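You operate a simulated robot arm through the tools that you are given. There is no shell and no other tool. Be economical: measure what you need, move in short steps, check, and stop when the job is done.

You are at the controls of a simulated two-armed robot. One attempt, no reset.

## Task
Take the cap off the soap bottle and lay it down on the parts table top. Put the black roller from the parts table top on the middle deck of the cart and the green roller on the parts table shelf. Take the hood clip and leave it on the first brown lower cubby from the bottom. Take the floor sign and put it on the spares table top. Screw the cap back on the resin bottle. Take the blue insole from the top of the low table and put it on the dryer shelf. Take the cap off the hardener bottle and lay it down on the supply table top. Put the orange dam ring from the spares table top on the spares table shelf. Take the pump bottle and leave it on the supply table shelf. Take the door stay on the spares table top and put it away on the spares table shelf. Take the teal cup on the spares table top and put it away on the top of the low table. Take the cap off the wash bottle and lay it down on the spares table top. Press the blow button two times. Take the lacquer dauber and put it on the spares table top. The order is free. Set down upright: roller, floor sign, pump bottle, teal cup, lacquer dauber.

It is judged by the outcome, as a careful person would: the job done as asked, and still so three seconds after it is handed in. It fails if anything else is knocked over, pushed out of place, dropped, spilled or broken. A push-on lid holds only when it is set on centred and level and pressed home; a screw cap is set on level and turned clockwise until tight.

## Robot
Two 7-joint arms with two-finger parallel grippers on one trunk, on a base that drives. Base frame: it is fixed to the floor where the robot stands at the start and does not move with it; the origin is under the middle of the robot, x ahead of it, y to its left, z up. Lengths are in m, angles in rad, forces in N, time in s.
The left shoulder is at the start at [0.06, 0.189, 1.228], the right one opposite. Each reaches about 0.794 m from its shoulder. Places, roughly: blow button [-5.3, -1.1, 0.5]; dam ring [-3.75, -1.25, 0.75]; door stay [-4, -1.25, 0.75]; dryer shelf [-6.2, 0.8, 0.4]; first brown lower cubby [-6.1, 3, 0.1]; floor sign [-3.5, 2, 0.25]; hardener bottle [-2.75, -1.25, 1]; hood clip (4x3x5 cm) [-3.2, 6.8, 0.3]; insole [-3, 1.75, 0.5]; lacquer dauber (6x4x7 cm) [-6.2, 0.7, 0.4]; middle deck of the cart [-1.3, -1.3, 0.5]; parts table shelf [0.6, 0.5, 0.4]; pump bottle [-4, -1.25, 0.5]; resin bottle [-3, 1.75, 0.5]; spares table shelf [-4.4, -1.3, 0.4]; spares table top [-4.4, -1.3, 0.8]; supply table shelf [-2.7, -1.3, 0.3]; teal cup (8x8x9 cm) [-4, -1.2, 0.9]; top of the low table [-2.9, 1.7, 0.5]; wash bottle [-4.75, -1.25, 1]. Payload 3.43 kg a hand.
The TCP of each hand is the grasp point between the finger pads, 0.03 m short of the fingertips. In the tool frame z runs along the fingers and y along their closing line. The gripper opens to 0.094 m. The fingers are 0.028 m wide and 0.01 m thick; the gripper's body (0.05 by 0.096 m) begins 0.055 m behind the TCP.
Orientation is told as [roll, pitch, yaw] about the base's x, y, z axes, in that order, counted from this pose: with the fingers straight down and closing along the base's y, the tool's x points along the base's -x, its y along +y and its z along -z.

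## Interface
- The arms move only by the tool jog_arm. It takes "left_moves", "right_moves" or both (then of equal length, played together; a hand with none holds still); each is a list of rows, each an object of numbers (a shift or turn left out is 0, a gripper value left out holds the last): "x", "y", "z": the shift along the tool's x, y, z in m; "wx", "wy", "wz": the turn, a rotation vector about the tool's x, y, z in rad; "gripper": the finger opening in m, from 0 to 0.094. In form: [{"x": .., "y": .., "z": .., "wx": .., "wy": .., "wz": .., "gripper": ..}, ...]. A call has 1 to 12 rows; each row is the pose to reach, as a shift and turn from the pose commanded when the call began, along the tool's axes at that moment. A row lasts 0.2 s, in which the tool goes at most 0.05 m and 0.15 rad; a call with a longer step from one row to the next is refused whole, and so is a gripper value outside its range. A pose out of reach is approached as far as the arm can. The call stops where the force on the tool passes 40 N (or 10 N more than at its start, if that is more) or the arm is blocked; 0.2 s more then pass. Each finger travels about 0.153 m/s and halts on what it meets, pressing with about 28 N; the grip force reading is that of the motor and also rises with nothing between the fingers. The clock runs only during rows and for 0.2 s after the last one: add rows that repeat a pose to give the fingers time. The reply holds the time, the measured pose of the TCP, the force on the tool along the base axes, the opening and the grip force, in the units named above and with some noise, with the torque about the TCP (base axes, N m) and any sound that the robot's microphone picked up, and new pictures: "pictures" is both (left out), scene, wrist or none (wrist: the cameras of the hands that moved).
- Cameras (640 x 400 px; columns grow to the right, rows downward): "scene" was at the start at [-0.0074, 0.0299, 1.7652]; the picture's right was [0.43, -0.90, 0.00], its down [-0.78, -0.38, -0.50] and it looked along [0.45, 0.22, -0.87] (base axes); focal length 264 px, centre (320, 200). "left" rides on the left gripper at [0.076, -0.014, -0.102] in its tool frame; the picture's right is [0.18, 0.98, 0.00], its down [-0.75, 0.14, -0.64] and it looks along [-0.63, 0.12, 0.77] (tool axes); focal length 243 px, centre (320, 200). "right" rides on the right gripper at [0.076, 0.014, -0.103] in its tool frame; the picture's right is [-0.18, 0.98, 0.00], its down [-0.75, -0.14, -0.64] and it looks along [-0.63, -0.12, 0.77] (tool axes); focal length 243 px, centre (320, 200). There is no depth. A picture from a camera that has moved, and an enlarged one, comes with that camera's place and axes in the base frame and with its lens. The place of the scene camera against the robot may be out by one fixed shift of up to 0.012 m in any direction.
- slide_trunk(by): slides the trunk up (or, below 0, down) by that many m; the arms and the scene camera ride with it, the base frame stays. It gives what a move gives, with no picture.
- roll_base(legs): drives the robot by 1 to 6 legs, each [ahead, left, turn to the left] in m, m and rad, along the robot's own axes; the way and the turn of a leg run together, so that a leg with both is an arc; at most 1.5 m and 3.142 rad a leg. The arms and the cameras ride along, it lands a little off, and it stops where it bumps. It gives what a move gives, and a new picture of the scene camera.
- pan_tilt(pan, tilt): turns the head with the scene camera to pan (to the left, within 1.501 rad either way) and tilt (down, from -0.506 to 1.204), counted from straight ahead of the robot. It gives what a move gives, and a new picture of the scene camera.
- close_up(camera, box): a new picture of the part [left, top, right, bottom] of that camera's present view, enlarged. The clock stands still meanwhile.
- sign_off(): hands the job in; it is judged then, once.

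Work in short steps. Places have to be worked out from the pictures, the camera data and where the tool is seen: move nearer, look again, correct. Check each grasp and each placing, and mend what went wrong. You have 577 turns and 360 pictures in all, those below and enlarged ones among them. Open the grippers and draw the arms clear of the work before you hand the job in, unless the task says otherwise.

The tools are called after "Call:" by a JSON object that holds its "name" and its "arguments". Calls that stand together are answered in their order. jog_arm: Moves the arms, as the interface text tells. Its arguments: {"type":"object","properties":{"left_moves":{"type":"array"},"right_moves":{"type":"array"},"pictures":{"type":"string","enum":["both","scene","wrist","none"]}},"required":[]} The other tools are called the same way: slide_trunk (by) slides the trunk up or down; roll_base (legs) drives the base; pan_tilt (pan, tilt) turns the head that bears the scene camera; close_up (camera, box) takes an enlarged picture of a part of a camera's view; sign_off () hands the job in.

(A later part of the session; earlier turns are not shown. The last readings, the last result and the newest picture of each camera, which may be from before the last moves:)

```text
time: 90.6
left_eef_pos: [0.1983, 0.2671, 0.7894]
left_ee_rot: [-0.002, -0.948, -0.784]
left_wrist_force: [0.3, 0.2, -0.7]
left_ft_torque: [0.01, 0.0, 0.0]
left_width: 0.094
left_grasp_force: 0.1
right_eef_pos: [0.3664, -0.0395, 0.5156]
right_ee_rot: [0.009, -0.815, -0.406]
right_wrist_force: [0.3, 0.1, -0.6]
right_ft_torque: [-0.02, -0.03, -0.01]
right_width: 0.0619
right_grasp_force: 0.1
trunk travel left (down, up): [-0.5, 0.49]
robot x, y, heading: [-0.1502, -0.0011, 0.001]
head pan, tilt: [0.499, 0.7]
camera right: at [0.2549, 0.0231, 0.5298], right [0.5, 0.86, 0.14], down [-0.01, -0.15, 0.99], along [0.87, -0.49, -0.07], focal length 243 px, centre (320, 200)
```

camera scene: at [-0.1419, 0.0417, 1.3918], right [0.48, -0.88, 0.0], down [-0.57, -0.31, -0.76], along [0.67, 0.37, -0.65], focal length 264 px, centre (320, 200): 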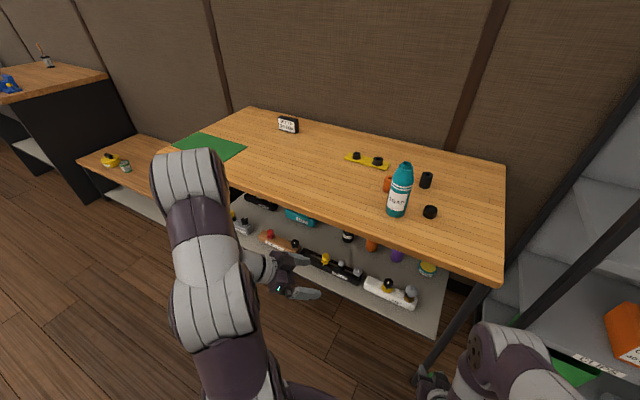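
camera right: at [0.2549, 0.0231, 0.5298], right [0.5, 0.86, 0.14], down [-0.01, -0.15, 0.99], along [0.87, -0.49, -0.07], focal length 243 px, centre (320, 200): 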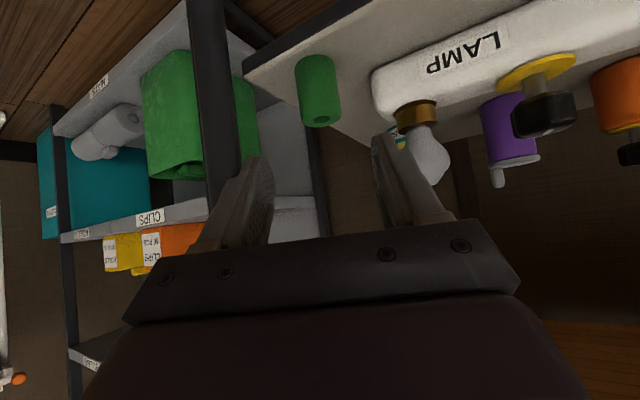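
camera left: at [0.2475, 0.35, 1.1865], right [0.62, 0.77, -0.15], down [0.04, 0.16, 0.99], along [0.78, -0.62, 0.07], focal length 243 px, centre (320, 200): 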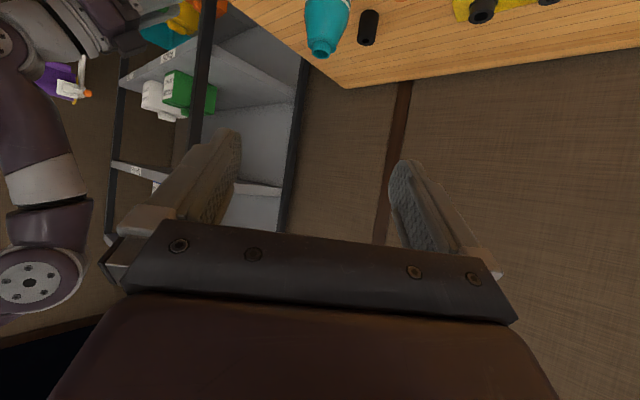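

The green roller stands upright on the shelf. Now I back off, raise the trunk and return for the black roller.

Call:
{"name": "roll_base", "arguments": {"legs": [[-0.15, 0, 0]]}}

Call:
{"name": "slide_trunk", "arguments": {"by": 0.4}}

Call:
{"name": "jog_arm", "arguments": {"right_moves": [{"wx": -0.1, "wz": -0.1, "z": -0.02, "gripper": 0.094}, {"wx": -0.2, "wz": -0.2, "z": -0.04}, {"wx": -0.3, "wz": -0.3, "z": -0.06}, {"wx": -0.4, "wz": -0.4, "z": -0.06}, {"wx": -0.5, "wz": -0.5, "z": -0.06}, {"wx": -0.6, "wz": -0.6, "z": -0.06}, {"wx": -0.7, "wz": -0.7, "z": -0.06}, {"wx": -0.8, "wz": -0.8, "z": -0.06}, {"wx": -0.9, "wz": -0.9, "z": -0.06}, {"wx": -0.96, "wz": -0.91, "z": -0.06}], "pictures": "none"}}

```text
time: 92.0
left_eef_pos: [0.046, 0.2682, 0.7894]
left_ee_rot: [-0.002, -0.947, -0.783]
left_wrist_force: [-0.2, 0.6, -0.5]
left_ft_torque: [0.02, -0.01, 0.02]
left_width: 0.0938
left_grasp_force: 0.1
right_eef_pos: [0.2162, -0.0388, 0.5164]
right_ee_rot: [0.009, -0.817, -0.407]
right_wrist_force: [-0.1, -1.0, 0.1]
right_ft_torque: [0.0, 0.01, 0.01]
right_width: 0.062
right_grasp_force: 0.0
trunk travel left (down, up): [-0.5, 0.49]
robot x, y, heading: [-0.3041, 0.0027, 0.002]
head pan, tilt: [0.499, 0.7]
camera scene: at [-0.2964, 0.0416, 1.3919], right [0.48, -0.88, 0.0], down [-0.56, -0.31, -0.77], along [0.67, 0.37, -0.64], focal length 264 px, centre (320, 200)
```

scene: 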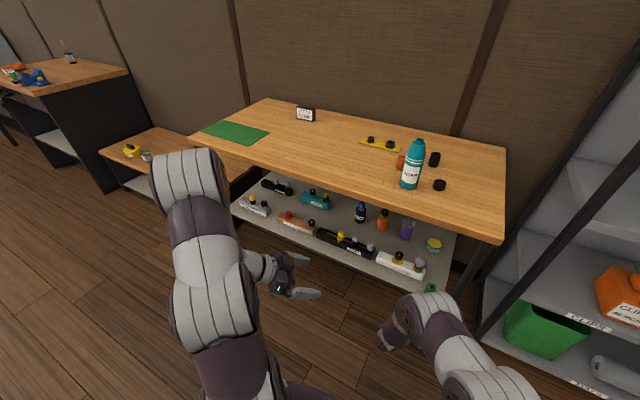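

```text
time: 95.8
left_eef_pos: [0.0463, 0.2682, 1.1872]
left_ee_rot: [-0.003, -0.947, -0.782]
left_wrist_force: [0.1, 0.7, 0.5]
left_ft_torque: [0.01, 0.01, 0.0]
left_width: 0.0939
left_grasp_force: 0.1
right_eef_pos: [0.2148, -0.0414, 0.9159]
right_ee_rot: [0.009, -0.817, -0.406]
right_wrist_force: [0.4, 0.2, 0.4]
right_ft_torque: [-0.03, 0.01, 0.02]
right_width: 0.0622
right_grasp_force: 0.0
trunk travel left (down, up): [-0.9, 0.09]
robot x, y, heading: [-0.3007, -0.0011, -0.002]
head pan, tilt: [0.499, 0.7]
```

```text
time: 98.0
left_eef_pos: [0.047, 0.2681, 1.1886]
left_ee_rot: [-0.005, -0.946, -0.782]
left_wrist_force: [-0.1, 0.6, 0.1]
left_ft_torque: [0.01, 0.03, 0.04]
left_width: 0.094
left_grasp_force: 0.1
right_eef_pos: [0.1753, -0.023, 0.9574]
right_ee_rot: [-0.005, -0.817, 0.928]
right_wrist_force: [0.4, -0.4, 1.1]
right_ft_torque: [0.0, -0.02, 0.01]
right_width: 0.0939
right_grasp_force: 0.0
trunk travel left (down, up): [-0.9, 0.09]
robot x, y, heading: [-0.303, 0.0003, 0.002]
head pan, tilt: [0.499, 0.7]
```

Call:
{"name": "roll_base", "arguments": {"legs": [[0.28, -0.03, 0]]}}

Call:
{"name": "jog_arm", "arguments": {"right_moves": [{"z": -0.01, "x": -0.03, "y": -0.03}, {"z": -0.01, "x": -0.05, "y": -0.06}, {"z": -0.01, "x": -0.05, "y": -0.08}], "pictures": "wrist"}}

```text
time: 100.0
left_eef_pos: [0.3259, 0.2395, 1.189]
left_ee_rot: [-0.003, -0.948, -0.782]
left_wrist_force: [-0.5, -0.2, 0.6]
left_ft_torque: [0.0, -0.02, 0.01]
left_width: 0.0941
left_grasp_force: 0.0
right_eef_pos: [0.4552, -0.0522, 0.9573]
right_ee_rot: [-0.005, -0.819, 0.928]
right_wrist_force: [0.6, -1.0, -0.2]
right_ft_torque: [-0.05, 0.01, 0.01]
right_width: 0.0939
right_grasp_force: 0.0
trunk travel left (down, up): [-0.9, 0.09]
robot x, y, heading: [-0.0223, -0.0275, -0.001]
head pan, tilt: [0.499, 0.7]
camera scene: at [-0.0161, 0.0124, 1.7919], right [0.48, -0.88, 0.0], down [-0.56, -0.31, -0.77], along [0.67, 0.37, -0.64], focal length 264 px, centre (320, 200)
```

scene: 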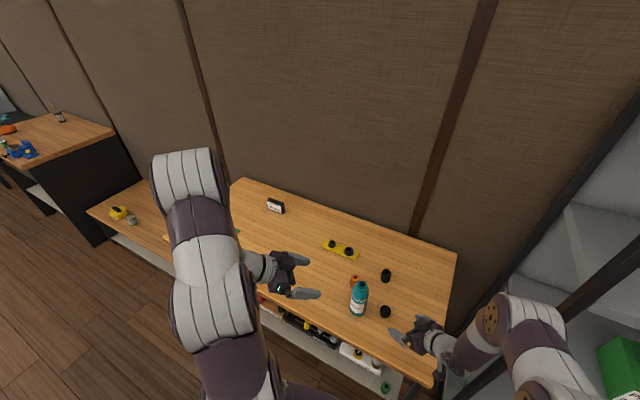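

```text
time: 100.8
left_eef_pos: [0.3281, 0.2376, 1.1876]
left_ee_rot: [-0.004, -0.946, -0.781]
left_wrist_force: [-0.1, 0.0, -0.5]
left_ft_torque: [-0.01, 0.0, 0.06]
left_width: 0.0939
left_grasp_force: 0.0
right_eef_pos: [0.5357, -0.0808, 0.9996]
right_ee_rot: [-0.002, -0.818, 0.923]
right_wrist_force: [0.4, -0.5, 0.1]
right_ft_torque: [0.0, -0.02, -0.01]
right_width: 0.094
right_grasp_force: 0.1
trunk travel left (down, up): [-0.9, 0.09]
robot x, y, heading: [-0.023, -0.0315, 0.003]
head pan, tilt: [0.499, 0.7]
camera right: at [0.4486, -0.1724, 1.0134], right [-0.71, 0.69, 0.13], down [0.14, -0.05, 0.99], along [0.69, 0.72, -0.06], focal length 243 px, centre (320, 200)
```

right: 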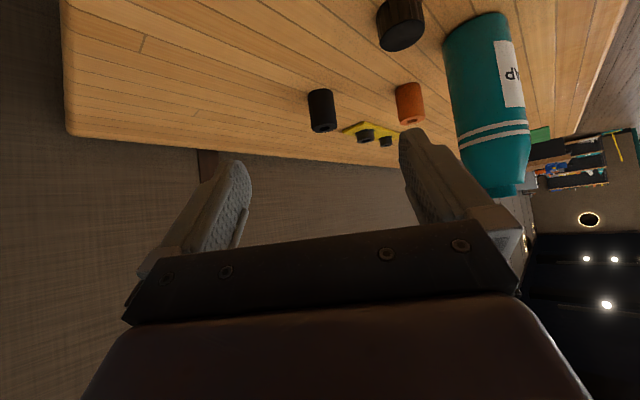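

The black roller is near (0.665, 0.081) and in line. I advance and grip.

Call:
{"name": "jog_arm", "arguments": {"right_moves": [{"z": 0.045, "x": -0.011, "y": -0.003}, {"z": 0.09, "x": -0.022, "y": -0.005}, {"z": 0.135, "x": -0.034, "y": -0.005}, {"z": 0.18, "x": -0.046, "y": -0.005}, {"z": 0.205, "x": -0.052, "y": -0.005}, {"z": 0.2295, "x": -0.058, "y": -0.005}, {"z": 0.2295, "x": -0.058, "y": -0.005}, {"z": 0.2295, "x": -0.058, "y": -0.005, "gripper": 0.06}, {"z": 0.2295, "x": -0.058, "y": -0.005, "gripper": 0.02}, {"z": 0.2295, "x": -0.058, "y": -0.005, "gripper": 0.02}], "pictures": "wrist"}}

```text
time: 103.2
left_eef_pos: [0.3278, 0.239, 1.1889]
left_ee_rot: [-0.004, -0.947, -0.784]
left_wrist_force: [-0.8, -0.7, 0.3]
left_ft_torque: [-0.03, -0.02, -0.01]
left_width: 0.0942
left_grasp_force: 0.1
right_eef_pos: [0.6512, 0.0648, 0.9452]
right_ee_rot: [-0.061, -0.869, 0.966]
right_wrist_force: [0.0, 0.2, 0.8]
right_ft_torque: [-0.04, 0.01, 0.03]
right_width: 0.0201
right_grasp_force: 0.0
right hand out of reach, approached as far as the arm can: row 4, 5, 6, 7, 8, 9, 10
trunk travel left (down, up): [-0.9, 0.09]
robot x, y, heading: [-0.0235, -0.0286, -0.001]
head pan, tilt: [0.499, 0.7]
stopped in row 10 (right hand): the arm was blocked; the commanded pose is now the measured one
camera right: at [0.5634, -0.0275, 0.9515], right [-0.71, 0.69, 0.1], down [0.08, -0.07, 0.99], along [0.7, 0.72, -0.01], focal length 243 px, centre (320, 200)
```

right: 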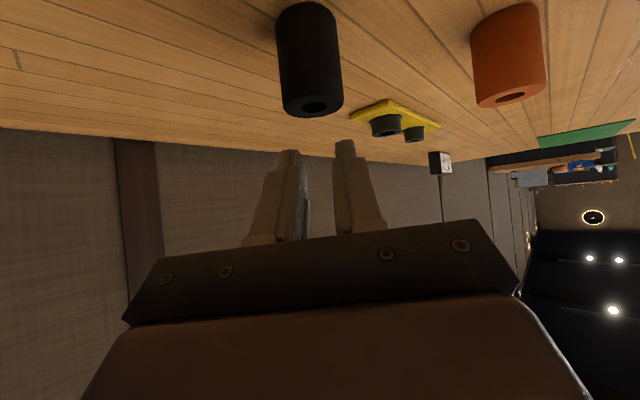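

Out of reach from this trunk height. I open, back off, lower the trunk 0.12 and retry.

Call:
{"name": "jog_arm", "arguments": {"right_moves": [{"gripper": 0.06, "z": -0.03}, {"gripper": 0.094, "z": -0.07}, {"z": -0.11}, {"z": -0.14}], "pictures": "none"}}

Call:
{"name": "slide_trunk", "arguments": {"by": -0.12}}

Call:
{"name": "close_up", "arguments": {"camera": "right", "box": [0, 0, 640, 400]}}

```text
time: 104.2
left_eef_pos: [0.3271, 0.2377, 1.1889]
left_ee_rot: [-0.003, -0.948, -0.782]
left_wrist_force: [0.2, -0.3, 0.6]
left_ft_torque: [-0.03, 0.0, -0.02]
left_width: 0.0939
left_grasp_force: 0.2
right_eef_pos: [0.5826, -0.0197, 1.0345]
right_ee_rot: [-0.061, -0.87, 0.966]
right_wrist_force: [0.0, 0.0, -0.7]
right_ft_torque: [-0.02, 0.01, 0.01]
right_width: 0.094
right_grasp_force: 0.0
trunk travel left (down, up): [-0.9, 0.09]
robot x, y, heading: [-0.0207, -0.0306, 0.003]
head pan, tilt: [0.499, 0.7]
```

```text
time: 105.7
left_eef_pos: [0.3287, 0.2397, 1.0688]
left_ee_rot: [-0.003, -0.947, -0.784]
left_wrist_force: [0.5, 0.0, -0.2]
left_ft_torque: [-0.03, 0.02, 0.01]
left_width: 0.0941
left_grasp_force: 0.0
right_eef_pos: [0.5835, -0.019, 0.9142]
right_ee_rot: [-0.06, -0.868, 0.966]
right_wrist_force: [0.0, 0.2, 0.1]
right_ft_torque: [-0.01, 0.01, 0.0]
right_width: 0.0941
right_grasp_force: 0.2
trunk travel left (down, up): [-0.78, 0.21]
robot x, y, heading: [-0.0222, -0.0272, 0.004]
head pan, tilt: [0.499, 0.7]
```

```text
1.00 times, centred on (320, 200) of right
camera zoom: at [0.495, -0.1112, 0.9208], right [-0.71, 0.69, 0.1], down [0.08, -0.07, 0.99], along [0.7, 0.72, -0.01], focal length 243 px, centre (320, 200)
```

zoom: 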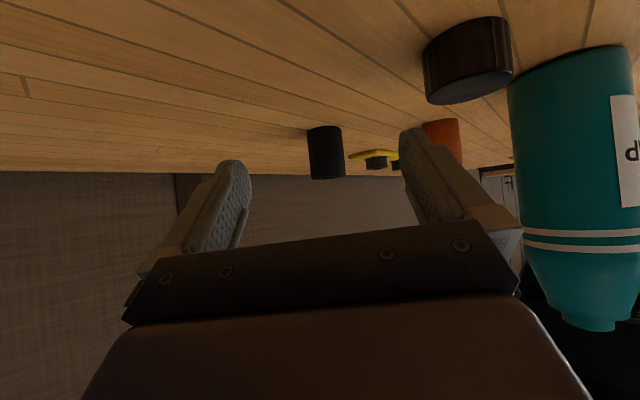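

The black roller is near (0.672, 0.09). I advance with an 11 mm lateral correction, then grip.

Call:
{"name": "jog_arm", "arguments": {"right_moves": [{"z": 0.04, "x": -0.022, "y": -0.005}, {"z": 0.08, "x": -0.044, "y": -0.01}, {"z": 0.11, "x": -0.06, "y": -0.01}, {"z": 0.1256, "x": -0.068, "y": -0.01}, {"z": 0.1256, "x": -0.068, "y": -0.01}, {"z": 0.1256, "x": -0.068, "y": -0.01, "gripper": 0.06}, {"z": 0.1256, "x": -0.068, "y": -0.01, "gripper": 0.025}, {"z": 0.1256, "x": -0.068, "y": -0.01, "gripper": 0.025}], "pictures": "wrist"}}

```text
time: 107.5
left_eef_pos: [0.327, 0.2379, 1.0692]
left_ee_rot: [-0.004, -0.948, -0.783]
left_wrist_force: [0.3, -0.1, -0.4]
left_ft_torque: [0.0, 0.03, 0.0]
left_width: 0.094
left_grasp_force: 0.0
right_eef_pos: [0.6721, 0.0787, 0.8857]
right_ee_rot: [-0.062, -0.869, 0.966]
right_wrist_force: [-0.6, 0.8, 0.9]
right_ft_torque: [0.0, -0.02, -0.01]
right_width: 0.0402
right_grasp_force: 27.5
right hand out of reach, approached as far as the arm can: row 4, 5, 6, 7, 8
trunk travel left (down, up): [-0.78, 0.21]
robot x, y, heading: [-0.0208, -0.0294, -0.001]
head pan, tilt: [0.499, 0.7]
camera right: at [0.5837, -0.0136, 0.8926], right [-0.71, 0.69, 0.1], down [0.08, -0.07, 0.99], along [0.7, 0.72, -0.01], focal length 243 px, centre (320, 200)
```

right: 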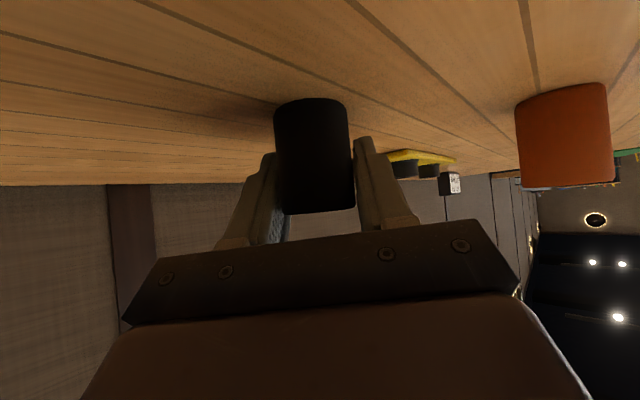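

Gripped at 0.040. I lift by trunk +0.2, then back away from the table.

Call:
{"name": "slide_trunk", "arguments": {"by": 0.2}}

Call:
{"name": "roll_base", "arguments": {"legs": [[-0.5, 0, 0]]}}

Call:
{"name": "pan_tilt", "arguments": {"pan": -1.4, "tilt": 0.4}}

```text
time: 109.6
left_eef_pos: [0.3273, 0.239, 1.2697]
left_ee_rot: [-0.002, -0.947, -0.783]
left_wrist_force: [-0.1, -0.7, 0.1]
left_ft_torque: [-0.04, -0.01, -0.02]
left_width: 0.0939
left_grasp_force: 0.0
right_eef_pos: [0.6727, 0.0794, 1.0861]
right_ee_rot: [-0.059, -0.87, 0.965]
right_wrist_force: [0.0, -0.3, -1.2]
right_ft_torque: [-0.02, 0.02, 0.01]
right_width: 0.0403
right_grasp_force: 27.4
trunk travel left (down, up): [-0.98, 0.01]
robot x, y, heading: [-0.0199, -0.033, 0.003]
head pan, tilt: [0.499, 0.7]
```

```text
time: 112.6
left_eef_pos: [-0.1698, 0.2386, 1.2695]
left_ee_rot: [-0.006, -0.945, -0.781]
left_wrist_force: [0.4, 0.2, -0.5]
left_ft_torque: [0.0, 0.0, 0.03]
left_width: 0.0938
left_grasp_force: 0.1
right_eef_pos: [0.1741, 0.0779, 1.0855]
right_ee_rot: [-0.061, -0.869, 0.964]
right_wrist_force: [1.4, -0.7, -0.6]
right_ft_torque: [0.06, -0.02, -0.01]
right_width: 0.0402
right_grasp_force: 28.3
trunk travel left (down, up): [-0.98, 0.01]
robot x, y, heading: [-0.5177, -0.0328, 0.002]
head pan, tilt: [0.499, 0.7]
camera scene: at [-0.5118, 0.0116, 1.8718], right [0.48, -0.88, 0.0], down [-0.57, -0.31, -0.76], along [0.67, 0.37, -0.65], focal length 264 px, centre (320, 200)
```

scene: 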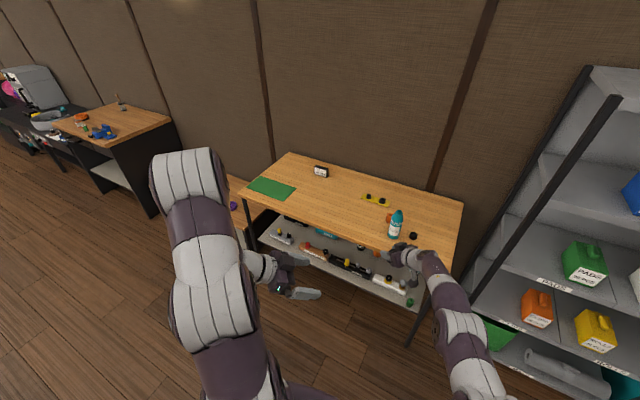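

```text
time: 114.4
left_eef_pos: [-0.1733, 0.2381, 1.269]
left_ee_rot: [-0.004, -0.945, -0.782]
left_wrist_force: [0.0, 0.3, 1.0]
left_ft_torque: [-0.03, 0.03, 0.0]
left_width: 0.0941
left_grasp_force: 0.0
right_eef_pos: [0.1732, 0.0779, 1.0867]
right_ee_rot: [-0.061, -0.868, 0.964]
right_wrist_force: [0.4, 0.3, -1.2]
right_ft_torque: [0.03, 0.0, -0.01]
right_width: 0.0401
right_grasp_force: 27.9
trunk travel left (down, up): [-0.98, 0.01]
robot x, y, heading: [-0.523, -0.0335, 0.007]
head pan, tilt: [-1.4, 0.4]
camera scene: at [-0.5722, -0.1204, 1.8987], right [-0.99, -0.17, 0.0], down [-0.07, 0.38, -0.92], along [0.16, -0.91, -0.39], focal length 264 px, centre (320, 200)
```

scene: 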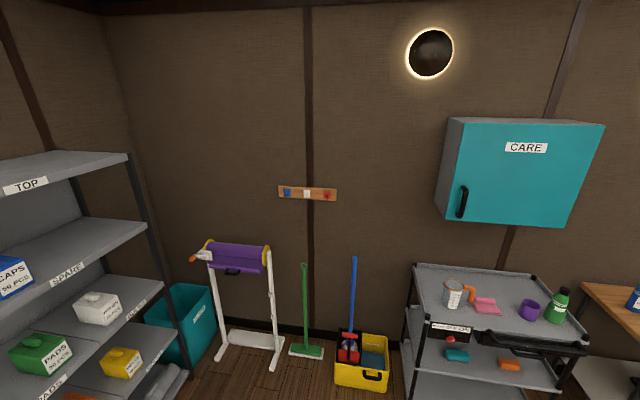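

The cart is at right rear, with its middle deck holding teal and orange items. I back up 0.73 m and turn right to face it.

Call:
{"name": "roll_base", "arguments": {"legs": [[-0.73, 0, 0], [0, 0, -1.57]]}}

Call:
{"name": "pan_tilt", "arguments": {"pan": 0, "tilt": 0.6}}

```text
time: 122.3
left_eef_pos: [-0.996, -0.3807, 1.268]
left_ee_rot: [-0.003, -0.948, -2.367]
left_wrist_force: [-0.3, 0.1, 0.2]
left_ft_torque: [-0.01, 0.0, 0.01]
left_width: 0.0943
left_grasp_force: 0.0
right_eef_pos: [-1.1609, -0.7254, 1.0861]
right_ee_rot: [-0.062, -0.869, -0.619]
right_wrist_force: [0.6, -0.4, -0.4]
right_ft_torque: [0.0, -0.02, 0.01]
right_width: 0.0389
right_grasp_force: 28.4
trunk travel left (down, up): [-0.98, 0.01]
robot x, y, heading: [-1.262, -0.0282, -1.583]
head pan, tilt: [-1.4, 0.4]
camera scene: at [-1.3578, 0.0165, 1.8987], right [-0.16, 0.99, 0.0], down [0.38, 0.06, -0.92], along [-0.91, -0.15, -0.39], focal length 264 px, centre (320, 200)
```

scene: 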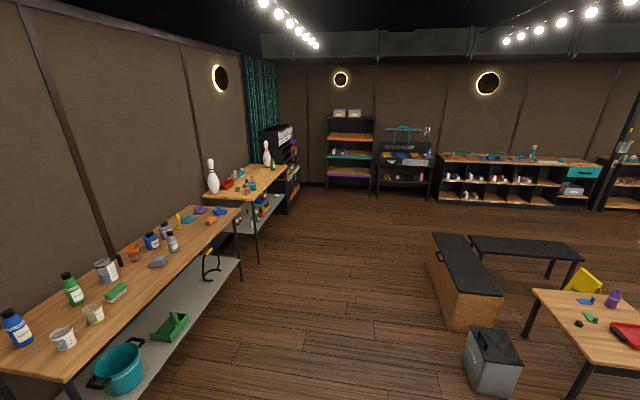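

```text
time: 123.8
left_eef_pos: [-0.997, -0.3832, 1.2692]
left_ee_rot: [-0.005, -0.947, -2.368]
left_wrist_force: [-0.8, -0.1, 0.2]
left_ft_torque: [0.03, 0.0, 0.01]
left_width: 0.0942
left_grasp_force: 0.0
right_eef_pos: [-1.1601, -0.7237, 1.0874]
right_ee_rot: [-0.06, -0.868, -0.62]
right_wrist_force: [0.0, 0.7, -1.5]
right_ft_torque: [0.02, -0.02, 0.04]
right_width: 0.039
right_grasp_force: 28.3
trunk travel left (down, up): [-0.98, 0.01]
robot x, y, heading: [-1.2611, -0.0267, -1.586]
head pan, tilt: [0.0, 0.6]
camera scene: at [-1.2677, -0.0573, 1.8805], right [-1.0, 0.01, 0.0], down [0.01, 0.56, -0.83], along [-0.01, -0.82, -0.57], focal length 264 px, centre (320, 200)
```

scene: 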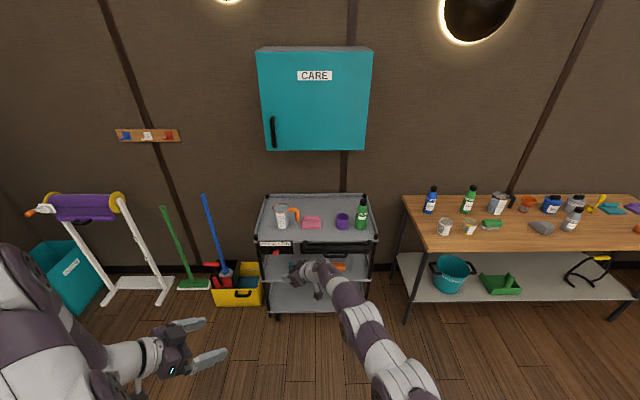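

Call:
{"name": "close_up", "arguments": {"camera": "scene", "box": [240, 180, 400, 330]}}

```text
2.67 times, centred on (320, 255) of scene
camera zoom: at [-1.2677, -0.0573, 1.8805], right [-1.0, 0.01, 0.0], down [0.01, 0.56, -0.83], along [-0.01, -0.82, -0.57], focal length 705 px, centre (320, 53)
```

zoom: 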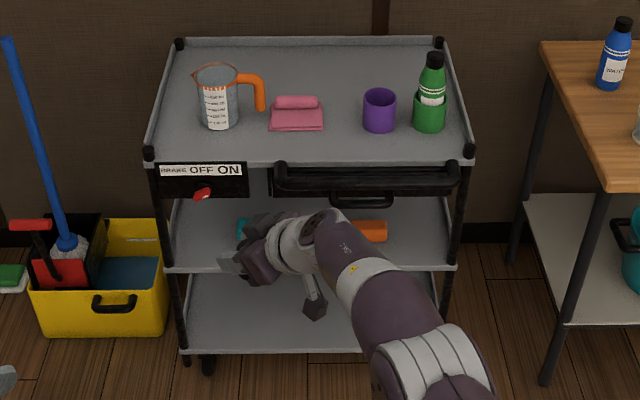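

The middle deck is about z≈0.45, and the drawer and brake panel above it need care. I retract the right arm and turn the hand to point ahead, then lower the trunk.

Call:
{"name": "jog_arm", "arguments": {"right_moves": [{"wx": 0.1, "wz": 0.085, "x": 0.018, "y": 0.04, "z": -0.022}, {"wx": 0.2, "wz": 0.17, "x": 0.036, "y": 0.08, "z": -0.044}, {"wx": 0.3, "wz": 0.255, "x": 0.055, "y": 0.12, "z": -0.066}, {"wx": 0.4, "wz": 0.34, "x": 0.075, "y": 0.16, "z": -0.088}, {"wx": 0.5, "wz": 0.425, "x": 0.094, "y": 0.2, "z": -0.11}, {"wx": 0.61, "wz": 0.517, "x": 0.1125, "y": 0.244, "z": -0.133}], "pictures": "none"}}

Call:
{"name": "slide_trunk", "arguments": {"by": -0.4}}

Call:
{"name": "pan_tilt", "arguments": {"pan": 0, "tilt": 0.5}}

```text
refused: row 6 steps farther than a row can; nothing moved
```

```text
time: 127.6
left_eef_pos: [-0.9952, -0.3821, 0.869]
left_ee_rot: [-0.002, -0.945, -2.366]
left_wrist_force: [-0.5, -0.6, -0.6]
left_ft_torque: [0.02, 0.02, -0.05]
left_width: 0.0941
left_grasp_force: 0.0
right_eef_pos: [-1.1605, -0.724, 0.6866]
right_ee_rot: [-0.06, -0.871, -0.622]
right_wrist_force: [0.6, 0.8, -0.7]
right_ft_torque: [-0.02, 0.02, 0.0]
right_width: 0.0392
right_grasp_force: 27.6
trunk travel left (down, up): [-0.58, 0.41]
robot x, y, heading: [-1.2621, -0.0253, -1.584]
head pan, tilt: [0.0, 0.6]
```

```text
time: 128.3
left_eef_pos: [-0.9961, -0.382, 0.8672]
left_ee_rot: [-0.004, -0.946, -2.366]
left_wrist_force: [0.2, 0.1, -0.1]
left_ft_torque: [0.01, -0.01, -0.03]
left_width: 0.0941
left_grasp_force: 0.1
right_eef_pos: [-1.1608, -0.7247, 0.6854]
right_ee_rot: [-0.06, -0.869, -0.62]
right_wrist_force: [-1.0, 0.3, -1.2]
right_ft_torque: [-0.02, -0.03, -0.02]
right_width: 0.039
right_grasp_force: 28.3
trunk travel left (down, up): [-0.58, 0.41]
robot x, y, heading: [-1.2619, -0.0293, -1.579]
head pan, tilt: [0.0, 0.499]
camera scene: at [-1.2676, -0.0598, 1.4895], right [-1.0, 0.01, 0.0], down [0.01, 0.48, -0.88], along [-0.01, -0.88, -0.48], focal length 264 px, centre (320, 200)
```

scene: 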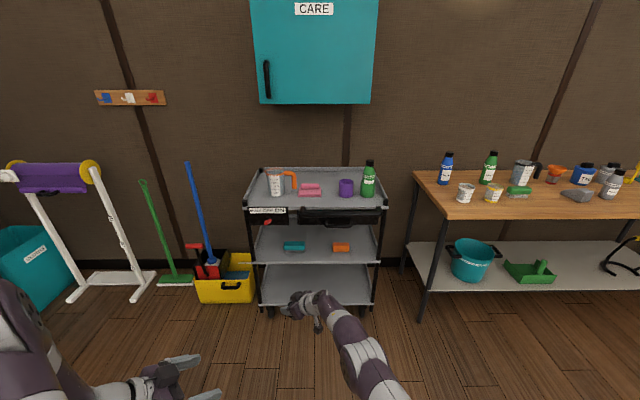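

Triangulated middle deck front edge: y≈-1.10, z≈0.55, clear to z≈0.78. There's a free spot between the items at x≈-1.25. I retract and turn the hand in smaller rows.

Call:
{"name": "jog_arm", "arguments": {"right_moves": [{"wx": 0.087, "wz": 0.074, "x": 0.016, "y": 0.035, "z": -0.019}, {"wx": 0.174, "wz": 0.148, "x": 0.032, "y": 0.07, "z": -0.038}, {"wx": 0.261, "wz": 0.222, "x": 0.048, "y": 0.105, "z": -0.057}, {"wx": 0.348, "wz": 0.295, "x": 0.064, "y": 0.14, "z": -0.076}, {"wx": 0.435, "wz": 0.369, "x": 0.08, "y": 0.175, "z": -0.095}, {"wx": 0.522, "wz": 0.443, "x": 0.096, "y": 0.21, "z": -0.114}, {"wx": 0.61, "wz": 0.517, "x": 0.1125, "y": 0.244, "z": -0.133}], "pictures": "none"}}

Call:
{"name": "roll_base", "arguments": {"legs": [[0.4, 0.06, 0]]}}

```text
time: 129.9
left_eef_pos: [-0.9956, -0.3814, 0.869]
left_ee_rot: [-0.003, -0.948, -2.369]
left_wrist_force: [0.0, -0.3, -0.3]
left_ft_torque: [0.03, 0.01, -0.02]
left_width: 0.0939
left_grasp_force: 0.0
right_eef_pos: [-1.1481, -0.4263, 0.6779]
right_ee_rot: [-0.043, -0.897, -1.43]
right_wrist_force: [0.7, 0.1, -1.1]
right_ft_torque: [0.0, 0.0, -0.01]
right_width: 0.039
right_grasp_force: 27.5
trunk travel left (down, up): [-0.58, 0.41]
robot x, y, heading: [-1.2609, -0.0288, -1.58]
head pan, tilt: [0.0, 0.499]
```

```text
time: 132.4
left_eef_pos: [-0.9415, -0.7822, 0.8683]
left_ee_rot: [-0.006, -0.947, -2.367]
left_wrist_force: [0.0, 0.0, -0.8]
left_ft_torque: [0.0, -0.02, -0.01]
left_width: 0.0939
left_grasp_force: 0.0
right_eef_pos: [-1.0939, -0.8274, 0.6766]
right_ee_rot: [-0.042, -0.895, -1.433]
right_wrist_force: [0.1, -1.0, -1.4]
right_ft_torque: [0.02, 0.03, -0.02]
right_width: 0.0388
right_grasp_force: 28.1
trunk travel left (down, up): [-0.58, 0.41]
robot x, y, heading: [-1.2045, -0.4293, -1.585]
head pan, tilt: [0.0, 0.499]
camera scene: at [-1.2126, -0.4601, 1.4895], right [-1.0, 0.01, 0.0], down [0.01, 0.48, -0.88], along [-0.01, -0.88, -0.48], focal length 264 px, centre (320, 200)
```

scene: 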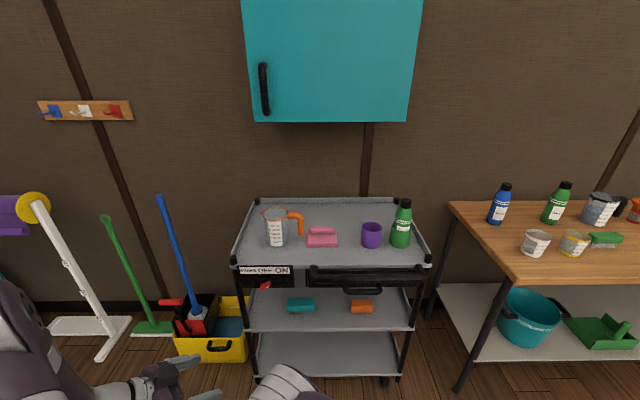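

The deck view is clear. I move the roller in front of the gap, at (-1.25, -0.97, 0.64).

Call:
{"name": "jog_arm", "arguments": {"right_moves": [{"x": -0.009, "y": -0.035, "z": 0.023}, {"x": -0.018, "y": -0.07, "z": 0.047}, {"x": -0.028, "y": -0.105, "z": 0.07}, {"x": -0.037, "y": -0.14, "z": 0.093}, {"x": -0.0463, "y": -0.174, "z": 0.1168}, {"x": -0.0463, "y": -0.174, "z": 0.1168}], "pictures": "both"}}

```text
time: 133.8
left_eef_pos: [-0.9406, -0.7814, 0.869]
left_ee_rot: [-0.003, -0.949, -2.369]
left_wrist_force: [0.4, -0.4, 0.3]
left_ft_torque: [0.0, -0.03, -0.04]
left_width: 0.094
left_grasp_force: 0.1
right_eef_pos: [-1.2536, -0.9649, 0.6448]
right_ee_rot: [-0.042, -0.897, -1.432]
right_wrist_force: [-0.2, 0.8, -1.4]
right_ft_torque: [0.02, -0.01, 0.02]
right_width: 0.0387
right_grasp_force: 27.4
trunk travel left (down, up): [-0.58, 0.41]
robot x, y, heading: [-1.2026, -0.4295, -1.582]
head pan, tilt: [0.0, 0.499]
camera scene: at [-1.2121, -0.4587, 1.4896], right [-1.0, 0.01, 0.0], down [0.01, 0.48, -0.88], along [-0.01, -0.88, -0.48], focal length 264 px, centre (320, 200)
camera right: at [-1.2518, -0.8361, 0.6477], right [0.99, -0.01, 0.12], down [-0.12, 0.02, 0.99], along [-0.01, -1.0, 0.02], focal length 243 px, centre (320, 200)
```

scene: 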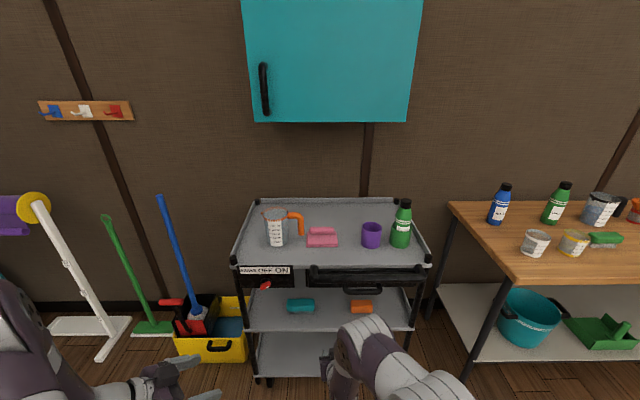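
right: 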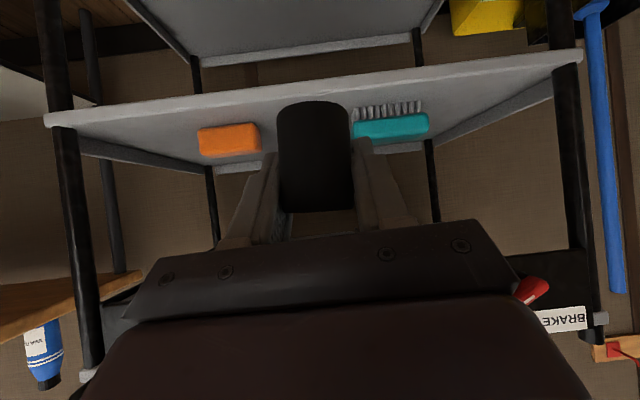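

The deck is level and there's a clear gap between the orange and teal items. I advance to (-1.27, -1.165) at this height.

Call:
{"name": "jog_arm", "arguments": {"right_moves": [{"x": -0.025, "y": -0.009, "z": 0.031}, {"x": -0.05, "y": -0.018, "z": 0.061}, {"x": -0.074, "y": -0.027, "z": 0.092}, {"x": -0.098, "y": -0.035, "z": 0.122}, {"x": -0.1223, "y": -0.044, "z": 0.1526}, {"x": -0.1223, "y": -0.044, "z": 0.1526}], "pictures": "wrist"}}

```text
time: 135.2
left_eef_pos: [-0.9413, -0.7805, 0.8695]
left_ee_rot: [-0.005, -0.946, -2.365]
left_wrist_force: [0.1, 0.0, -0.2]
left_ft_torque: [0.01, -0.02, -0.01]
left_width: 0.094
left_grasp_force: 0.0
right_eef_pos: [-1.2751, -1.1637, 0.6465]
right_ee_rot: [-0.04, -0.895, -1.433]
right_wrist_force: [0.8, 0.5, -1.5]
right_ft_torque: [-0.04, 0.02, -0.01]
right_width: 0.039
right_grasp_force: 28.3
trunk travel left (down, up): [-0.58, 0.41]
robot x, y, heading: [-1.2048, -0.4253, -1.577]
head pan, tilt: [0.0, 0.499]
camera right: at [-1.2755, -1.0353, 0.6498], right [0.99, -0.01, 0.12], down [-0.12, 0.02, 0.99], along [-0.01, -1.0, 0.02], focal length 243 px, centre (320, 200)
```

right: 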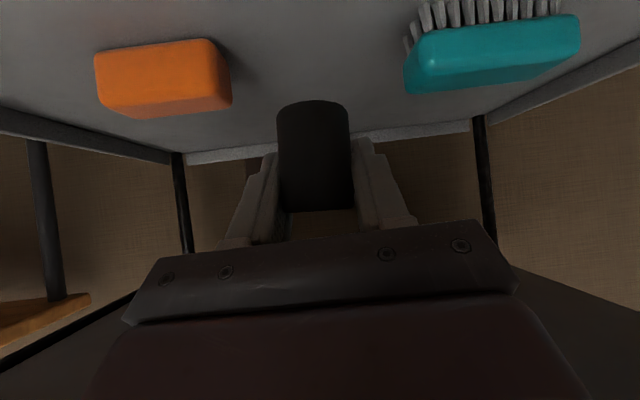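

Clear spacing on both sides. I lower 4 cm, then feel for contact.

Call:
{"name": "jog_arm", "arguments": {"right_moves": [{"x": 0.008, "z": 0.0064}, {"x": 0.016, "z": 0.0128}, {"x": 0.024, "z": 0.0192}, {"x": 0.028, "z": 0.0225}], "pictures": "none"}}

Call:
{"name": "jog_arm", "arguments": {"right_moves": [{"x": 0.0031, "z": 0.0025}, {"x": 0.0062, "z": 0.005}, {"x": 0.0094, "z": 0.0075}, {"x": 0.0125, "z": 0.01}, {"x": 0.0156, "z": 0.0125}], "pictures": "wrist"}}

```text
time: 136.2
left_eef_pos: [-0.9411, -0.7817, 0.8692]
left_ee_rot: [-0.005, -0.945, -2.366]
left_wrist_force: [-0.5, -1.0, -0.7]
left_ft_torque: [0.02, -0.02, 0.01]
left_width: 0.0937
left_grasp_force: 0.0
right_eef_pos: [-1.2773, -1.1634, 0.6104]
right_ee_rot: [-0.041, -0.895, -1.433]
right_wrist_force: [0.1, -0.6, -0.9]
right_ft_torque: [-0.02, -0.03, 0.03]
right_width: 0.039
right_grasp_force: 27.8
trunk travel left (down, up): [-0.58, 0.41]
robot x, y, heading: [-1.2079, -0.4307, -1.581]
head pan, tilt: [0.0, 0.499]
```

```text
time: 137.4
left_eef_pos: [-0.9403, -0.7822, 0.8695]
left_ee_rot: [-0.004, -0.946, -2.367]
left_wrist_force: [0.1, -0.3, 0.1]
left_ft_torque: [0.01, 0.04, -0.02]
left_width: 0.094
left_grasp_force: 0.1
right_eef_pos: [-1.2795, -1.1546, 0.5968]
right_ee_rot: [-0.041, -0.897, -1.433]
right_wrist_force: [0.5, 0.1, -0.8]
right_ft_torque: [0.01, -0.02, -0.03]
right_width: 0.0389
right_grasp_force: 27.8
right hand out of reach, approached as far as the arm can: row 3, 4, 5
trunk travel left (down, up): [-0.58, 0.41]
robot x, y, heading: [-1.2064, -0.4304, -1.584]
head pan, tilt: [0.0, 0.499]
camera right: at [-1.2785, -1.0272, 0.5987], right [0.99, -0.01, 0.12], down [-0.12, 0.02, 0.99], along [-0.01, -1.0, 0.02], focal length 243 px, centre (320, 200)
```

right: 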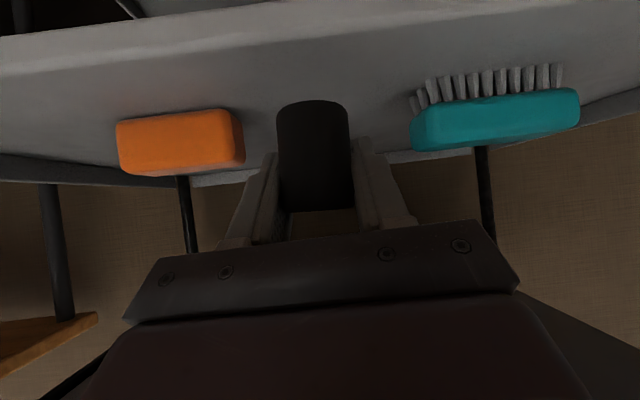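

Reach is at its limit, so I lower with the trunk in small amounts.

Call:
{"name": "slide_trunk", "arguments": {"by": -0.006}}

Call:
{"name": "slide_trunk", "arguments": {"by": -0.004}}

```text
time: 138.0
left_eef_pos: [-0.9409, -0.7815, 0.862]
left_ee_rot: [-0.003, -0.947, -2.367]
left_wrist_force: [0.3, -0.2, -0.1]
left_ft_torque: [0.0, 0.0, 0.02]
left_width: 0.094
left_grasp_force: 0.0
right_eef_pos: [-1.2804, -1.1557, 0.5889]
right_ee_rot: [-0.042, -0.896, -1.434]
right_wrist_force: [0.7, 0.1, -0.1]
right_ft_torque: [-0.01, -0.02, 0.01]
right_width: 0.0387
right_grasp_force: 28.3
trunk travel left (down, up): [-0.574, 0.416]
robot x, y, heading: [-1.2066, -0.4308, -1.583]
head pan, tilt: [0.0, 0.499]
```

```text
time: 138.5
left_eef_pos: [-0.9406, -0.7822, 0.8594]
left_ee_rot: [-0.004, -0.947, -2.366]
left_wrist_force: [0.1, -0.3, -0.4]
left_ft_torque: [-0.03, 0.02, 0.0]
left_width: 0.094
left_grasp_force: 0.0
right_eef_pos: [-1.2807, -1.1558, 0.5856]
right_ee_rot: [-0.044, -0.896, -1.433]
right_wrist_force: [0.6, -0.9, -0.1]
right_ft_torque: [0.01, -0.03, 0.02]
right_width: 0.0387
right_grasp_force: 28.0
trunk travel left (down, up): [-0.57, 0.42]
robot x, y, heading: [-1.2072, -0.4318, -1.582]
head pan, tilt: [0.0, 0.499]
```

Call:
{"name": "slide_trunk", "arguments": {"by": -0.004}}

Call:
{"name": "close_up", "arguments": {"camera": "right", "box": [220, 60, 420, 260]}}

```text
time: 139.0
left_eef_pos: [-0.941, -0.7818, 0.8559]
left_ee_rot: [-0.004, -0.945, -2.365]
left_wrist_force: [-0.6, 0.3, 0.0]
left_ft_torque: [0.02, -0.01, -0.02]
left_width: 0.0939
left_grasp_force: 0.1
right_eef_pos: [-1.2804, -1.1551, 0.5812]
right_ee_rot: [-0.041, -0.897, -1.435]
right_wrist_force: [0.7, 0.4, -0.7]
right_ft_torque: [-0.01, -0.04, -0.03]
right_width: 0.0386
right_grasp_force: 27.8
trunk travel left (down, up): [-0.566, 0.424]
robot x, y, heading: [-1.2064, -0.4271, -1.588]
head pan, tilt: [0.0, 0.499]
```

```text
2.00 times, centred on (320, 160) of right
camera zoom: at [-1.2785, -1.027, 0.5846], right [0.99, -0.01, 0.12], down [-0.12, 0.02, 0.99], along [-0.01, -1.0, 0.02], focal length 485 px, centre (320, 280)
```

zoom: 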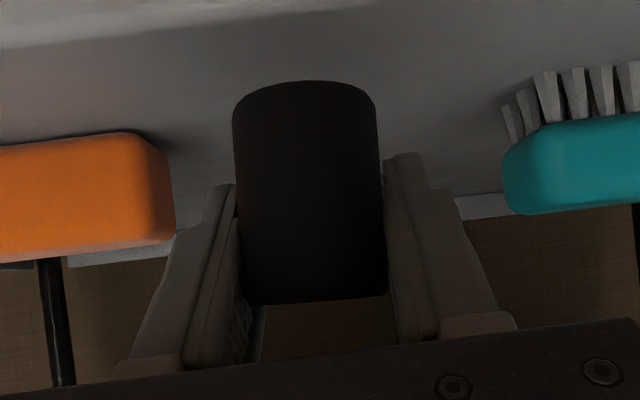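

About 5 mm remain by my estimate. I continue down.

Call:
{"name": "slide_trunk", "arguments": {"by": -0.004}}

Call:
{"name": "slide_trunk", "arguments": {"by": -0.003}}

```text
time: 139.6
left_eef_pos: [-0.9412, -0.7813, 0.8506]
left_ee_rot: [-0.003, -0.946, -2.365]
left_wrist_force: [-0.2, 0.0, -0.3]
left_ft_torque: [-0.01, 0.04, -0.04]
left_width: 0.0939
left_grasp_force: 0.1
right_eef_pos: [-1.2809, -1.1552, 0.5781]
right_ee_rot: [-0.041, -0.896, -1.433]
right_wrist_force: [-0.8, 0.7, -1.4]
right_ft_torque: [-0.02, 0.01, -0.02]
right_width: 0.0387
right_grasp_force: 27.7
trunk travel left (down, up): [-0.562, 0.428]
robot x, y, heading: [-1.2017, -0.4285, -1.585]
head pan, tilt: [0.0, 0.499]
```

```text
time: 140.1
left_eef_pos: [-0.9423, -0.7805, 0.8477]
left_ee_rot: [-0.005, -0.945, -2.366]
left_wrist_force: [-0.3, -1.0, 0.4]
left_ft_torque: [-0.01, -0.03, 0.01]
left_width: 0.0942
left_grasp_force: 0.1
right_eef_pos: [-1.2786, -1.1557, 0.5749]
right_ee_rot: [-0.043, -0.898, -1.431]
right_wrist_force: [-0.4, 0.0, -0.9]
right_ft_torque: [0.01, -0.02, -0.01]
right_width: 0.0386
right_grasp_force: 27.9
trunk travel left (down, up): [-0.559, 0.431]
robot x, y, heading: [-1.2054, -0.4305, -1.586]
head pan, tilt: [0.0, 0.499]
```

Call:
{"name": "slide_trunk", "arguments": {"by": -0.004}}

Call:
{"name": "slide_trunk", "arguments": {"by": -0.004}}

```text
time: 140.6
left_eef_pos: [-0.9408, -0.7822, 0.8449]
left_ee_rot: [-0.004, -0.946, -2.366]
left_wrist_force: [-0.3, -1.0, -0.3]
left_ft_torque: [0.0, 0.03, -0.01]
left_width: 0.0943
left_grasp_force: 0.0
right_eef_pos: [-1.2799, -1.1557, 0.5709]
right_ee_rot: [-0.041, -0.897, -1.433]
right_wrist_force: [-0.4, 0.1, -0.9]
right_ft_torque: [0.01, -0.03, 0.01]
right_width: 0.0389
right_grasp_force: 28.1
trunk travel left (down, up): [-0.555, 0.435]
robot x, y, heading: [-1.2062, -0.4307, -1.582]
head pan, tilt: [0.0, 0.499]
```

```text
time: 141.1
left_eef_pos: [-0.9402, -0.7812, 0.8395]
left_ee_rot: [-0.003, -0.948, -2.367]
left_wrist_force: [-0.4, -1.0, -0.3]
left_ft_torque: [-0.03, 0.02, 0.02]
left_width: 0.0939
left_grasp_force: 0.0
right_eef_pos: [-1.2815, -1.1568, 0.5676]
right_ee_rot: [-0.04, -0.898, -1.435]
right_wrist_force: [-0.9, 0.4, -0.3]
right_ft_torque: [0.0, 0.0, 0.01]
right_width: 0.0388
right_grasp_force: 28.3
trunk travel left (down, up): [-0.551, 0.439]
robot x, y, heading: [-1.2041, -0.4314, -1.587]
head pan, tilt: [0.0, 0.499]
```

Call:
{"name": "close_up", "arguments": {"camera": "right", "box": [160, 40, 480, 240]}}

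```text
2.00 times, centred on (320, 140) of right
camera zoom: at [-1.2785, -1.027, 0.5696], right [0.99, -0.01, 0.12], down [-0.12, 0.02, 0.99], along [-0.01, -1.0, 0.02], focal length 485 px, centre (320, 320)
```

zoom: 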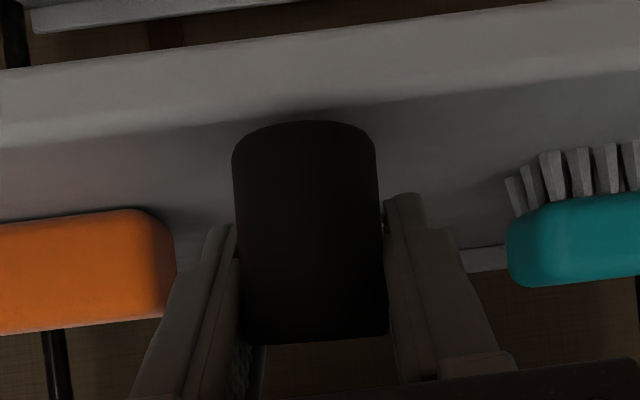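

The front edge is actually near y≈-1.13, so the roller is barely over it. I raise 2 cm, drive 5 cm closer, then lower again.

Call:
{"name": "slide_trunk", "arguments": {"by": 0.025}}

Call:
{"name": "roll_base", "arguments": {"legs": [[0.045, 0.006, 0]]}}

Call:
{"name": "slide_trunk", "arguments": {"by": -0.025}}

Call:
{"name": "close_up", "arguments": {"camera": "right", "box": [160, 40, 480, 240]}}

```text
time: 141.8
left_eef_pos: [-0.9416, -0.7809, 0.8647]
left_ee_rot: [-0.004, -0.947, -2.368]
left_wrist_force: [-0.7, 0.0, -0.3]
left_ft_torque: [-0.01, 0.02, 0.03]
left_width: 0.0941
left_grasp_force: 0.1
right_eef_pos: [-1.2792, -1.1569, 0.591]
right_ee_rot: [-0.042, -0.896, -1.433]
right_wrist_force: [0.2, 0.2, -0.8]
right_ft_torque: [0.02, 0.01, -0.01]
right_width: 0.0388
right_grasp_force: 28.3
trunk travel left (down, up): [-0.576, 0.414]
robot x, y, heading: [-1.2054, -0.4259, -1.58]
head pan, tilt: [0.0, 0.499]
```

```text
time: 142.8
left_eef_pos: [-0.9349, -0.8276, 0.8642]
left_ee_rot: [-0.007, -0.945, -2.366]
left_wrist_force: [0.5, 0.0, -0.5]
left_ft_torque: [0.01, 0.01, -0.06]
left_width: 0.0941
left_grasp_force: 0.1
right_eef_pos: [-1.2744, -1.2026, 0.5901]
right_ee_rot: [-0.041, -0.895, -1.433]
right_wrist_force: [0.2, 0.2, -0.8]
right_ft_torque: [-0.02, -0.03, 0.02]
right_width: 0.0384
right_grasp_force: 28.2
trunk travel left (down, up): [-0.576, 0.414]
robot x, y, heading: [-1.1964, -0.4738, -1.583]
head pan, tilt: [0.0, 0.499]
camera scene: at [-1.207, -0.507, 1.4855], right [-1.0, 0.01, 0.0], down [0.01, 0.48, -0.88], along [-0.01, -0.88, -0.48], focal length 264 px, centre (320, 200)
```

scene: 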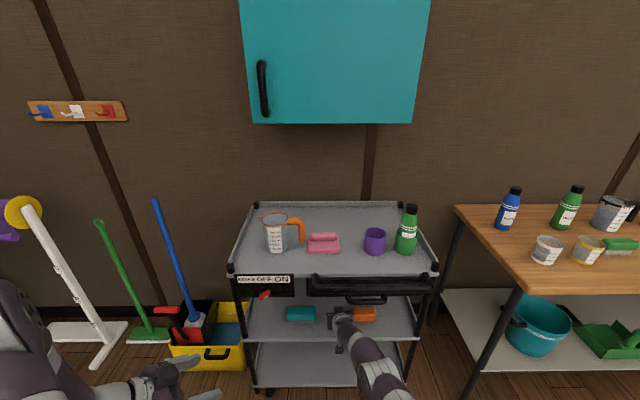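

```text
time: 143.5
left_eef_pos: [-0.9361, -0.8263, 0.8399]
left_ee_rot: [-0.002, -0.949, -2.369]
left_wrist_force: [0.1, 0.7, -0.6]
left_ft_torque: [0.05, 0.01, 0.04]
left_width: 0.0939
left_grasp_force: 0.1
right_eef_pos: [-1.2735, -1.2012, 0.5668]
right_ee_rot: [-0.042, -0.896, -1.434]
right_wrist_force: [1.2, 0.5, -0.7]
right_ft_torque: [0.03, 0.0, 0.02]
right_width: 0.0385
right_grasp_force: 28.1
trunk travel left (down, up): [-0.551, 0.439]
robot x, y, heading: [-1.1998, -0.4732, -1.583]
head pan, tilt: [0.0, 0.499]
```

```text
2.00 times, centred on (320, 140) of right
camera zoom: at [-1.2733, -1.0718, 0.5699], right [0.99, -0.01, 0.12], down [-0.12, 0.02, 0.99], along [-0.01, -1.0, 0.02], focal length 485 px, centre (320, 320)
```

zoom: 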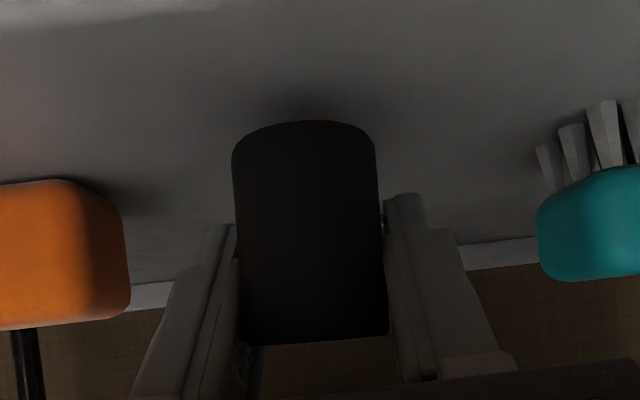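

Now well inside, with the contact shadow close. I lower further.

Call:
{"name": "slide_trunk", "arguments": {"by": -0.004}}

Call:
{"name": "slide_trunk", "arguments": {"by": -0.003}}

```text
time: 144.0
left_eef_pos: [-0.9351, -0.8269, 0.8364]
left_ee_rot: [-0.003, -0.947, -2.368]
left_wrist_force: [1.0, -0.1, 0.6]
left_ft_torque: [0.02, 0.0, 0.0]
left_width: 0.094
left_grasp_force: 0.0
right_eef_pos: [-1.274, -1.1997, 0.5624]
right_ee_rot: [-0.042, -0.896, -1.433]
right_wrist_force: [0.6, 0.4, 0.3]
right_ft_torque: [-0.01, -0.02, 0.03]
right_width: 0.0388
right_grasp_force: 27.7
trunk travel left (down, up): [-0.547, 0.443]
robot x, y, heading: [-1.1974, -0.4729, -1.58]
head pan, tilt: [0.0, 0.499]
```

```text
time: 144.5
left_eef_pos: [-0.9358, -0.8258, 0.8329]
left_ee_rot: [-0.003, -0.948, -2.368]
left_wrist_force: [0.6, 1.0, -0.1]
left_ft_torque: [0.0, 0.01, 0.01]
left_width: 0.0939
left_grasp_force: 0.1
right_eef_pos: [-1.2756, -1.2003, 0.5591]
right_ee_rot: [-0.041, -0.898, -1.433]
right_wrist_force: [-0.1, 0.4, -0.4]
right_ft_torque: [0.02, 0.0, -0.01]
right_width: 0.0387
right_grasp_force: 27.7
trunk travel left (down, up): [-0.544, 0.446]
robot x, y, heading: [-1.2016, -0.4744, -1.587]
head pan, tilt: [0.0, 0.499]
```

Still no contact. I use the arm downward for force-limited probing (z .625, x .78 split).

Call:
{"name": "jog_arm", "arguments": {"right_moves": [{"x": 0.0024, "z": 0.0019}, {"x": 0.0047, "z": 0.0038}, {"x": 0.007, "z": 0.0056}, {"x": 0.0094, "z": 0.0075}, {"x": 0.0117, "z": 0.0094}], "pictures": "wrist"}}

```text
time: 145.7
left_eef_pos: [-0.9352, -0.8246, 0.8326]
left_ee_rot: [-0.002, -0.949, -2.37]
left_wrist_force: [-0.8, -0.5, -0.9]
left_ft_torque: [0.0, 0.01, 0.0]
left_width: 0.0938
left_grasp_force: 0.0
right_eef_pos: [-1.2747, -1.2004, 0.5572]
right_ee_rot: [-0.041, -0.906, -1.434]
right_wrist_force: [1.1, 1.5, 17.6]
right_ft_torque: [0.42, 0.08, -0.06]
right_width: 0.0384
right_grasp_force: 28.2
right hand out of reach, approached as far as the arm can: row 4, 5
trunk travel left (down, up): [-0.544, 0.446]
robot x, y, heading: [-1.2, -0.4753, -1.581]
head pan, tilt: [0.0, 0.499]
camera right: at [-1.2725, -1.0709, 0.5585], right [0.99, -0.01, 0.12], down [-0.12, 0.03, 0.99], along [-0.01, -1.0, 0.03], focal length 243 px, centre (320, 200)
```

right: 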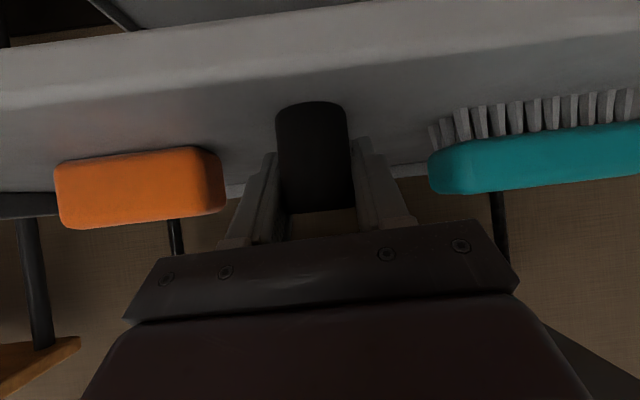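

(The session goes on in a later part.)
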